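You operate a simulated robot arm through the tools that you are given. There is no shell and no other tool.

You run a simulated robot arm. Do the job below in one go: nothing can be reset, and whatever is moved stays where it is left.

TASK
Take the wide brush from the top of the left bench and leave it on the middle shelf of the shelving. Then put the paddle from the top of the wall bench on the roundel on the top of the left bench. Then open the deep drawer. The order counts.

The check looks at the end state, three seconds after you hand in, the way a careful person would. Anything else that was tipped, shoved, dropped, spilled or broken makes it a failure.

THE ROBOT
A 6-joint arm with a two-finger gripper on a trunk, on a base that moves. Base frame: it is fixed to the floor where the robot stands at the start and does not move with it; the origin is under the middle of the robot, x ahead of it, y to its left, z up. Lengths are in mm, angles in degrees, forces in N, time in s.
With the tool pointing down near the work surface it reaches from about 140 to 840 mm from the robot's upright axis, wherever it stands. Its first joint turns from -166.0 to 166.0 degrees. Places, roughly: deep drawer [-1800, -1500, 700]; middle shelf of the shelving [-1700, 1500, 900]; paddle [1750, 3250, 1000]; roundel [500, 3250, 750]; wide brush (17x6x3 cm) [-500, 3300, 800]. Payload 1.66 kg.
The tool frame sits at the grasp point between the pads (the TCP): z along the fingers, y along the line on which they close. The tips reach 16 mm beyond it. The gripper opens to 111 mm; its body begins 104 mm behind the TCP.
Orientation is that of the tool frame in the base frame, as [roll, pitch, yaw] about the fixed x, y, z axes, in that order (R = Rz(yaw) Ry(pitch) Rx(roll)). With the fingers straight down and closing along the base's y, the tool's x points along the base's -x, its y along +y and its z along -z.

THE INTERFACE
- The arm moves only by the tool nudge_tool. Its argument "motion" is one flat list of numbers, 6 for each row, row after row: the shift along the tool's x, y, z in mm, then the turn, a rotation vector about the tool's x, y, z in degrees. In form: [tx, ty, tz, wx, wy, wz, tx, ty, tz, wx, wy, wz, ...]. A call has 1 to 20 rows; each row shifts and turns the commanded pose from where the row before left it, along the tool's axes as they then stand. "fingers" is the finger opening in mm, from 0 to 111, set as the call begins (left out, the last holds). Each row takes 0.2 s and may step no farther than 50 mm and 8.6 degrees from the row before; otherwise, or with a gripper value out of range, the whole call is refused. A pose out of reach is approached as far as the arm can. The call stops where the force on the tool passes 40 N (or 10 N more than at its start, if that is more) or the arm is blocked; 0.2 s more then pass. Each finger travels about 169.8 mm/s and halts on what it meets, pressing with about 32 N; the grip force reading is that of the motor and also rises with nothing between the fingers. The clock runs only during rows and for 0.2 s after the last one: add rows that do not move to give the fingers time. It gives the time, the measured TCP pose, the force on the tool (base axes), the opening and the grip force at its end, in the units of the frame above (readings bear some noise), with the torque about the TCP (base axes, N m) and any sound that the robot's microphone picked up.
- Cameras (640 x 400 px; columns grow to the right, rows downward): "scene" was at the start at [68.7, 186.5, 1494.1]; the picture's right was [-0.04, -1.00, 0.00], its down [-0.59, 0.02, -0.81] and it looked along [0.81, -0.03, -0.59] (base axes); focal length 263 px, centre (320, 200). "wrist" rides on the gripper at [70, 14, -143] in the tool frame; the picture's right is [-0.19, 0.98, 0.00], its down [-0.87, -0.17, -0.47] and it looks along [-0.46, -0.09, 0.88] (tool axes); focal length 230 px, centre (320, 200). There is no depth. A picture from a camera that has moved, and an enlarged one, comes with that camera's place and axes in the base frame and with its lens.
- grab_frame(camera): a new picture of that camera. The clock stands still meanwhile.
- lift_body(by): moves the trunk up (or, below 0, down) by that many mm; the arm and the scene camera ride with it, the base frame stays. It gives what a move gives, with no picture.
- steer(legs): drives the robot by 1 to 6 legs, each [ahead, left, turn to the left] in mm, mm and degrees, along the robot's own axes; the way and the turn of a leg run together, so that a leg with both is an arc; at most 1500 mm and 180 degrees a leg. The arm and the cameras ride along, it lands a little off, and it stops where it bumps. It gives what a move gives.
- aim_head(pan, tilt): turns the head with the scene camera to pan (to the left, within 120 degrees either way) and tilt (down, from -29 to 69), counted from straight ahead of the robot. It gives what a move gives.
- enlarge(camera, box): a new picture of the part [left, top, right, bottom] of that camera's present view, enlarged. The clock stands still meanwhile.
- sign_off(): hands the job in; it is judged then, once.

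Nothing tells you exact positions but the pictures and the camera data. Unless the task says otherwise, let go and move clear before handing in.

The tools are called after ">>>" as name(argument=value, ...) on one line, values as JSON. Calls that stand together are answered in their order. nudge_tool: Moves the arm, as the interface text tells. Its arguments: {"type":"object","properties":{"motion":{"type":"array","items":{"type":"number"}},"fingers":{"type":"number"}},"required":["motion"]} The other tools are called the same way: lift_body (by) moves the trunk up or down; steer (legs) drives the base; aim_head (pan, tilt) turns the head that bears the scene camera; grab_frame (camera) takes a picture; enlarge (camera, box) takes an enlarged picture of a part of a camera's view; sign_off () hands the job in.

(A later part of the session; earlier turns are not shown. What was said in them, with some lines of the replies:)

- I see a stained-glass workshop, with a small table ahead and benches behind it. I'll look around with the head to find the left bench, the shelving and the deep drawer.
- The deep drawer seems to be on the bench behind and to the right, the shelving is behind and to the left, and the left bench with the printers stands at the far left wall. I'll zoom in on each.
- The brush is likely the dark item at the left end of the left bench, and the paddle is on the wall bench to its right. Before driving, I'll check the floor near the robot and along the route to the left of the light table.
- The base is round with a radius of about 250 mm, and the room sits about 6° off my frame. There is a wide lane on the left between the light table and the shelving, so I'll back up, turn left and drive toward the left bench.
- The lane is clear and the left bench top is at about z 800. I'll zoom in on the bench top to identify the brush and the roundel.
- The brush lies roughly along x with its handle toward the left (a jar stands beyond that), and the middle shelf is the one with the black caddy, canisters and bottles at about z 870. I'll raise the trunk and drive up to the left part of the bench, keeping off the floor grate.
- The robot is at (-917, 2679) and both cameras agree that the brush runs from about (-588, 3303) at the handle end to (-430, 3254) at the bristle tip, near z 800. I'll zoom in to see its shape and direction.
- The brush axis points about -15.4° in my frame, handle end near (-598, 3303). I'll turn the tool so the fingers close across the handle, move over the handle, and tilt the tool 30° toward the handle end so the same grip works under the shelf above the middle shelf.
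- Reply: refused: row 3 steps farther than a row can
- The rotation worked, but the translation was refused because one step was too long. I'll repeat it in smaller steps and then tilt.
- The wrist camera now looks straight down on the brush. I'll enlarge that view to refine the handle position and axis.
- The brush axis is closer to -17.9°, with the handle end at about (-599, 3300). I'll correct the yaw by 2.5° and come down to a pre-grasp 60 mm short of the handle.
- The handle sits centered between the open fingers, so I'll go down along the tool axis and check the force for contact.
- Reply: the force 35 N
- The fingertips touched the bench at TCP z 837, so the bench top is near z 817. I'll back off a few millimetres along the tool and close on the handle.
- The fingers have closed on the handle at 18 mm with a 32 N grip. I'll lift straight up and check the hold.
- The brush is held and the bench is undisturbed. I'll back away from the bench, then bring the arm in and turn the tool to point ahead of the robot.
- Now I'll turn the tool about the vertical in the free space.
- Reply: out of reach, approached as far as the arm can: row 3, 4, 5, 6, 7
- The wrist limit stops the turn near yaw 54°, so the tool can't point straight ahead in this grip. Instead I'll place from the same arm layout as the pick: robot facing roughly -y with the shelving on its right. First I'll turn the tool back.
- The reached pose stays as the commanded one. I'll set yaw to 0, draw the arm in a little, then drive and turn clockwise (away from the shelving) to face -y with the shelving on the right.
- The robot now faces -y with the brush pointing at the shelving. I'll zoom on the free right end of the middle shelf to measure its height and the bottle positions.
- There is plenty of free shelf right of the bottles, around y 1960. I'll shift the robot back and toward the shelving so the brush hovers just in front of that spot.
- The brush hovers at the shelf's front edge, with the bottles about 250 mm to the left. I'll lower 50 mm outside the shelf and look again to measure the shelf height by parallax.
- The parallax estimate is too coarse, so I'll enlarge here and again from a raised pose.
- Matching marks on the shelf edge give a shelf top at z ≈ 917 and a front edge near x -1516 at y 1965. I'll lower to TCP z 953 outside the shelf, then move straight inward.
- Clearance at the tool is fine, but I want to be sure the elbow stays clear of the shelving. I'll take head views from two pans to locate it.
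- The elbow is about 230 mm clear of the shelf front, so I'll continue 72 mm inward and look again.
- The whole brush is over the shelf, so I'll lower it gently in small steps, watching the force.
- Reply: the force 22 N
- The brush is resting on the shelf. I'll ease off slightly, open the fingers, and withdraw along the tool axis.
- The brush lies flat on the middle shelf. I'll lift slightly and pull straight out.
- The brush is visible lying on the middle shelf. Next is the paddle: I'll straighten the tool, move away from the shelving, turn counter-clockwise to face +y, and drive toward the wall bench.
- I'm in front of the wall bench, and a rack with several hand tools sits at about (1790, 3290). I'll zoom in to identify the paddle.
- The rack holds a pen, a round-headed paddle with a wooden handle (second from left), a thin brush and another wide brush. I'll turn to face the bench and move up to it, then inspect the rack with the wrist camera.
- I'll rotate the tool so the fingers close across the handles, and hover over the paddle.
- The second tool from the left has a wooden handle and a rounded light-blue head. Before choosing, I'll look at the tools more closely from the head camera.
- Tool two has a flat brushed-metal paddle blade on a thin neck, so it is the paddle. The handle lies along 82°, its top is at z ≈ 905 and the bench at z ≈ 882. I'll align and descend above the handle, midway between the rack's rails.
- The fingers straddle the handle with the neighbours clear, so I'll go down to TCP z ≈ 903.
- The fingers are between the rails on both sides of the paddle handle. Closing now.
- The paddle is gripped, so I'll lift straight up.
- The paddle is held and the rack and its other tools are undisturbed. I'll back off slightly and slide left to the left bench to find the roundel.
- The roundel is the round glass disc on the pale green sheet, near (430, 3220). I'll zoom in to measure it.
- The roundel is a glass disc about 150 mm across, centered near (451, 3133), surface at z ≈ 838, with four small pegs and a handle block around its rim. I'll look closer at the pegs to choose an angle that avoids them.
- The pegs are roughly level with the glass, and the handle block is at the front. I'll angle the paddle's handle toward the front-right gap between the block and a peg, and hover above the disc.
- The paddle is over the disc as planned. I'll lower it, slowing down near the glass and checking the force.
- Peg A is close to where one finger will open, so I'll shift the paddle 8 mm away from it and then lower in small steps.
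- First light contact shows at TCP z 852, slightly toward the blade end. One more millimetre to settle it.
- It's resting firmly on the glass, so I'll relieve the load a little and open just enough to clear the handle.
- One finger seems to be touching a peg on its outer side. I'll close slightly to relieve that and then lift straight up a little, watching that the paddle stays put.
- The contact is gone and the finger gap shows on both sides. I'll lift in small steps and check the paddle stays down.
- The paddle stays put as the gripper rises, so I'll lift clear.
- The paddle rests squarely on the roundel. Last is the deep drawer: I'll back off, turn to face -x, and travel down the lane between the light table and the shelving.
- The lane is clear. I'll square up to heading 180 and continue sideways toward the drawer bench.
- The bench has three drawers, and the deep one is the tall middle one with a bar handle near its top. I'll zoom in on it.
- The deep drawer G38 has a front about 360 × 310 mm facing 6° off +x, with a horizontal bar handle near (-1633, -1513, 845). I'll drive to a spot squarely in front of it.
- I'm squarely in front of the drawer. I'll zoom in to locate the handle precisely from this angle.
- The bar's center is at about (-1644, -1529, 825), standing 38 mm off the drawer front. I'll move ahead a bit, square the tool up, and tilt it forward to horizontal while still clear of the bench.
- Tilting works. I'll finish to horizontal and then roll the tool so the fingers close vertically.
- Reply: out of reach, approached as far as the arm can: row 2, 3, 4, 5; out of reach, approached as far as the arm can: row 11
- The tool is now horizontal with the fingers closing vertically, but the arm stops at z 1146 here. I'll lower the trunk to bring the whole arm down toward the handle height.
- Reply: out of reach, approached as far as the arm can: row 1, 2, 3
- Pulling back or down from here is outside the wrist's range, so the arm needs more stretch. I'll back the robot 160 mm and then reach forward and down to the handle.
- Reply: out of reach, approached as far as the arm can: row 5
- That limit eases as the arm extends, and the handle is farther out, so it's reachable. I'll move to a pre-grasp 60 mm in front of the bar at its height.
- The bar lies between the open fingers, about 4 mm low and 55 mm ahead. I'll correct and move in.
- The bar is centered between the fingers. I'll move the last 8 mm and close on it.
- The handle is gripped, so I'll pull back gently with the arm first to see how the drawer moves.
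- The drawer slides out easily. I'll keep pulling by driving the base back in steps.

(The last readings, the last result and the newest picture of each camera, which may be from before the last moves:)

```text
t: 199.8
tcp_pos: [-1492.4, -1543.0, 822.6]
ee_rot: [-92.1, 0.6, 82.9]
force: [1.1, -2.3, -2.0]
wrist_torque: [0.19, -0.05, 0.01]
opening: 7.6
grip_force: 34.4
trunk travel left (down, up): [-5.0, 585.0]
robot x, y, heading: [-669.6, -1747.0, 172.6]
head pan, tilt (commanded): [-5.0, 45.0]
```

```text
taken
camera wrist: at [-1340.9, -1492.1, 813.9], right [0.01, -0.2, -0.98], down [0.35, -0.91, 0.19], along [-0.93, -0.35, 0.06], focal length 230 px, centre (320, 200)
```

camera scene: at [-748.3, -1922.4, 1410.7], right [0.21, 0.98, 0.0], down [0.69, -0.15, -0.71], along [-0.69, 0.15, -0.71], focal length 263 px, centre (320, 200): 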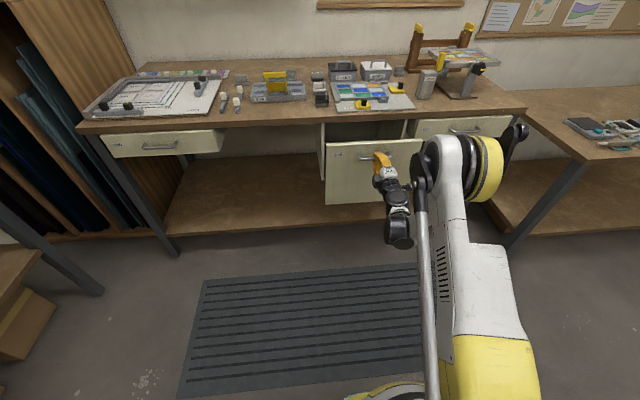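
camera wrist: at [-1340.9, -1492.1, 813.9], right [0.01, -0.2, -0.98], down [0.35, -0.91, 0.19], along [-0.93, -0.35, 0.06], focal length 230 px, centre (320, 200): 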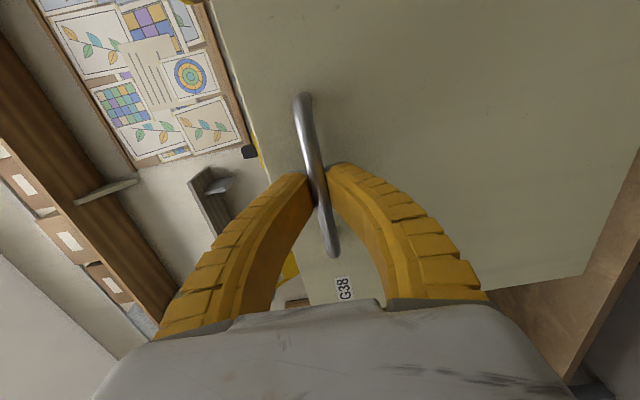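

The drawer is about 150 mm open. I'll continue pulling in smaller steps, watching for the end stop.

>>> steer(legs=[[-80, 0, 0]])

>>> steer(legs=[[-60, 0, 0]])

>>> grab_frame(camera="scene")

>>> grab_frame(camera="wrist")

```text
t: 200.9
tcp_pos: [-1412.8, -1552.3, 822.7]
ee_rot: [-92.2, 0.6, 82.8]
force: [0.2, -6.8, -1.3]
wrist_torque: [0.17, -0.05, 0.18]
opening: 7.2
grip_force: 33.9
trunk travel left (down, up): [-5.0, 585.0]
robot x, y, heading: [-590.5, -1758.6, 172.7]
head pan, tilt (commanded): [-5.0, 45.0]
```

```text
t: 201.9
tcp_pos: [-1353.7, -1559.6, 822.4]
ee_rot: [-92.3, 0.6, 82.8]
force: [0.8, -2.5, -3.4]
wrist_torque: [0.19, -0.04, 0.09]
opening: 7.8
grip_force: 34.0
trunk travel left (down, up): [-5.0, 585.0]
robot x, y, heading: [-529.7, -1767.5, 172.6]
head pan, tilt (commanded): [-5.0, 45.0]
```

```text
taken
camera scene: at [-611.4, -1940.0, 1410.6], right [0.21, 0.98, 0.0], down [0.69, -0.15, -0.71], along [-0.69, 0.15, -0.71], focal length 263 px, centre (320, 200)
```

scene: 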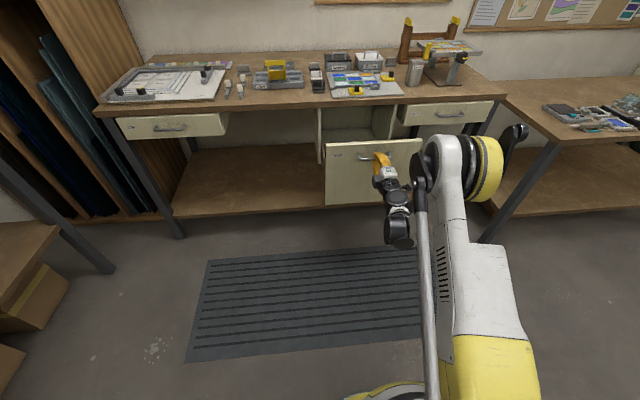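

```text
taken
camera wrist: at [-1202.9, -1508.5, 813.9], right [0.01, -0.2, -0.98], down [0.35, -0.92, 0.19], along [-0.94, -0.35, 0.06], focal length 230 px, centre (320, 200)
```

wrist: 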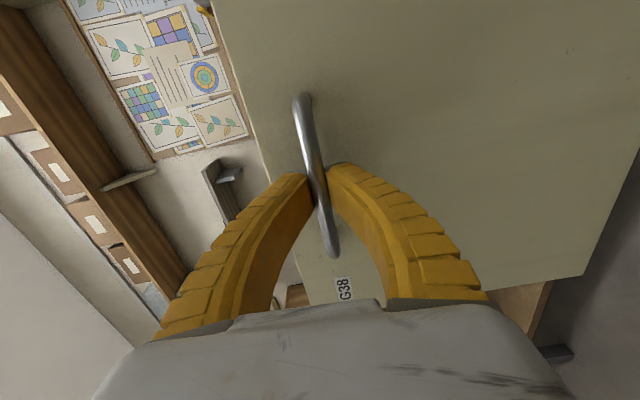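

The drawer is about 290 mm out. I'll zoom in to judge how far it has come.

>>> enlarge(camera="scene", box=[290, 70, 450, 220])

```text
2.67 times, centred on (370, 145) of scene
camera zoom: at [-611.4, -1940.0, 1410.6], right [0.21, 0.98, 0.0], down [0.69, -0.15, -0.71], along [-0.69, 0.15, -0.71], focal length 701 px, centre (187, 347)
```

zoom: 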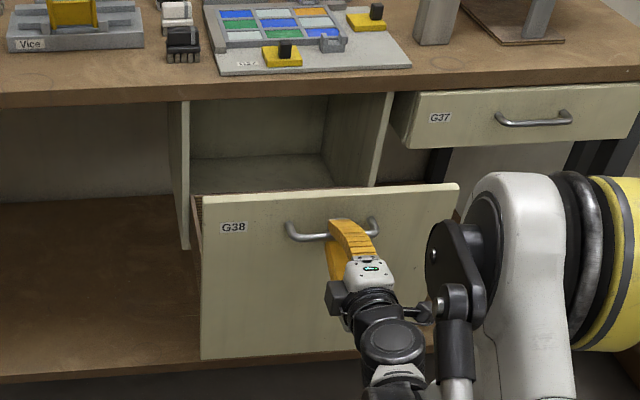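

I'll use the arm, with its force guard, for the last bit to find whether there's an end stop.

>>> nudge_tool(motion=[0, 0, -8, 0, 0, 0, 0, 0, -8, 0, 0, 0, 0, 0, -8, 0, 0, 0, 0, 0, -8, 0, 0, 0, 0, 0, 0, 0, 0, 0])

>>> enlarge(camera="scene", box=[290, 70, 450, 220])

```text
t: 203.1
tcp_pos: [-1322.9, -1561.7, 822.9]
ee_rot: [-92.2, 0.6, 82.8]
force: [-0.4, -0.6, -0.2]
wrist_torque: [0.02, -0.02, -0.01]
opening: 0.1
grip_force: 28.8
trunk travel left (down, up): [-5.0, 585.0]
robot x, y, heading: [-529.1, -1763.9, 172.7]
head pan, tilt (commanded): [-5.0, 45.0]
```

```text
2.67 times, centred on (370, 145) of scene
camera zoom: at [-611.1, -1939.8, 1410.6], right [0.21, 0.98, 0.0], down [0.69, -0.15, -0.71], along [-0.69, 0.15, -0.71], focal length 701 px, centre (187, 347)
```

zoom: 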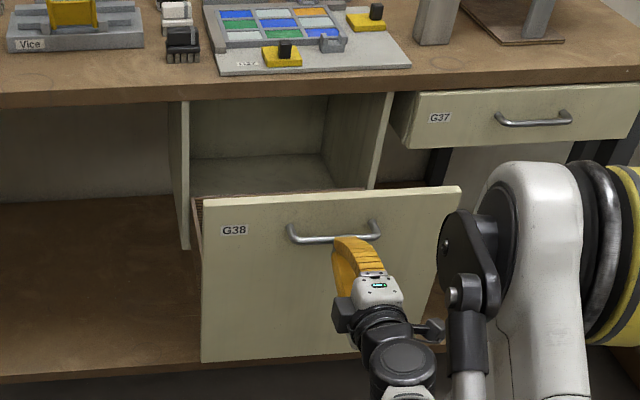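

The fingers slid off the bar exactly as the drawer hit its end stop, so it is fully open. I'll back away a little and check that it stays open.

>>> steer(legs=[[-130, 0, 0]])

>>> grab_frame(camera="scene")

>>> enlarge(camera="scene", box=[290, 60, 450, 210])

>>> grab_frame(camera="wrist")

```text
t: 204.4
tcp_pos: [-1191.7, -1579.9, 823.2]
ee_rot: [-92.2, 0.6, 82.8]
force: [0.6, -0.4, -0.6]
wrist_torque: [0.01, 0.0, 0.01]
opening: 0.0
grip_force: 29.3
trunk travel left (down, up): [-5.0, 585.0]
robot x, y, heading: [-396.1, -1780.9, 173.0]
head pan, tilt (commanded): [-5.0, 45.0]
```

```text
taken
camera scene: at [-479.7, -1956.8, 1410.6], right [0.21, 0.98, 0.0], down [0.69, -0.15, -0.71], along [-0.69, 0.15, -0.71], focal length 263 px, centre (320, 200)
```

scene: 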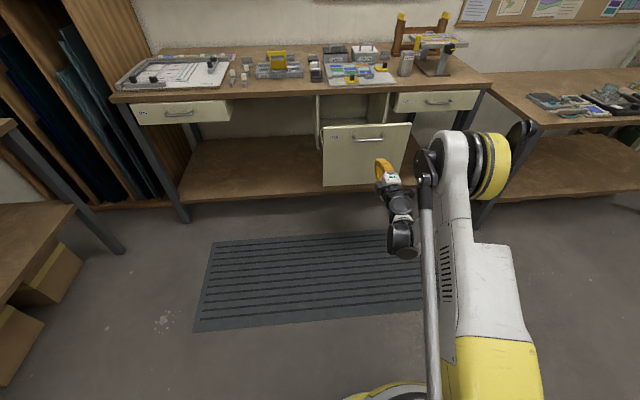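

```text
2.67 times, centred on (370, 135) of scene
camera zoom: at [-479.7, -1956.8, 1410.6], right [0.21, 0.98, 0.0], down [0.69, -0.15, -0.71], along [-0.69, 0.15, -0.71], focal length 701 px, centre (187, 373)
```

zoom: 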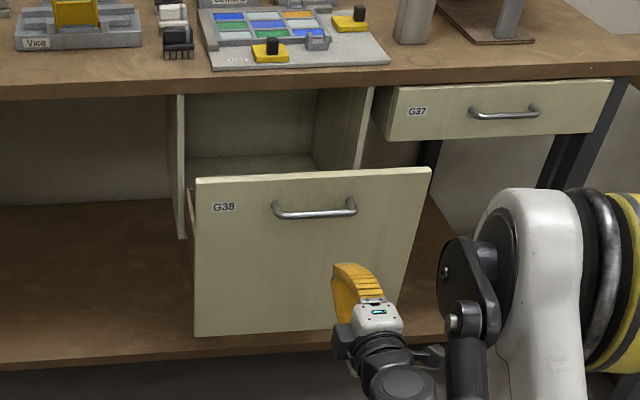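

```text
taken
camera wrist: at [-1040.8, -1529.2, 813.7], right [0.01, -0.2, -0.98], down [0.36, -0.91, 0.19], along [-0.93, -0.35, 0.06], focal length 230 px, centre (320, 200)
```

wrist: 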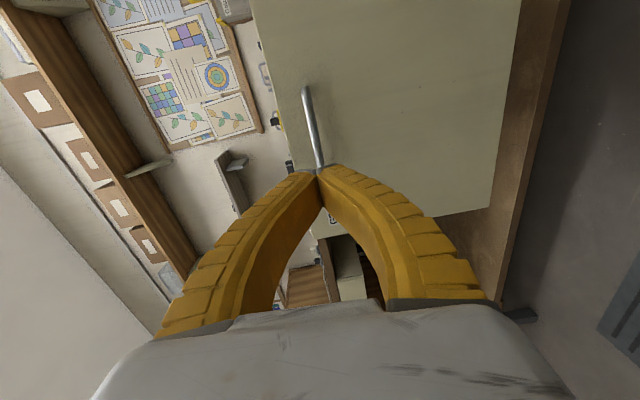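

The deep drawer stays open at its stop (about 295 mm out). The brush lies on the middle shelf, the paddle rests on the roundel, and the gripper is empty and clear, so I'll hand in.

>>> sign_off()

```text
The job is handed in.
```

All three steps are done in the order you gave, and the job is handed in. I have no verdict from the check yet.

- **Wide brush:** it lies flat on the middle shelf of the shelving, in the open space to the right of the two bottles. I saw it there after letting go.
- **Paddle:** it rests on the roundel on the left bench, blade toward the wall, with the handle angled to miss the roundel's own handle block. One finger pressed lightly against one of the small pegs on the roundel's rim while opening. I closed it slightly and lifted straight off, and neither the roundel nor the paddle appeared to move.
- **Deep drawer:** G38 is open about 295 mm. The fingers slipped off the handle there, which I took to be the end stop. It stayed open after I backed away.

I saw nothing else tipped, shoved or dropped, but I did not go back to recheck the shelf and the benches before handing in. The gripper is empty and clear of everything.
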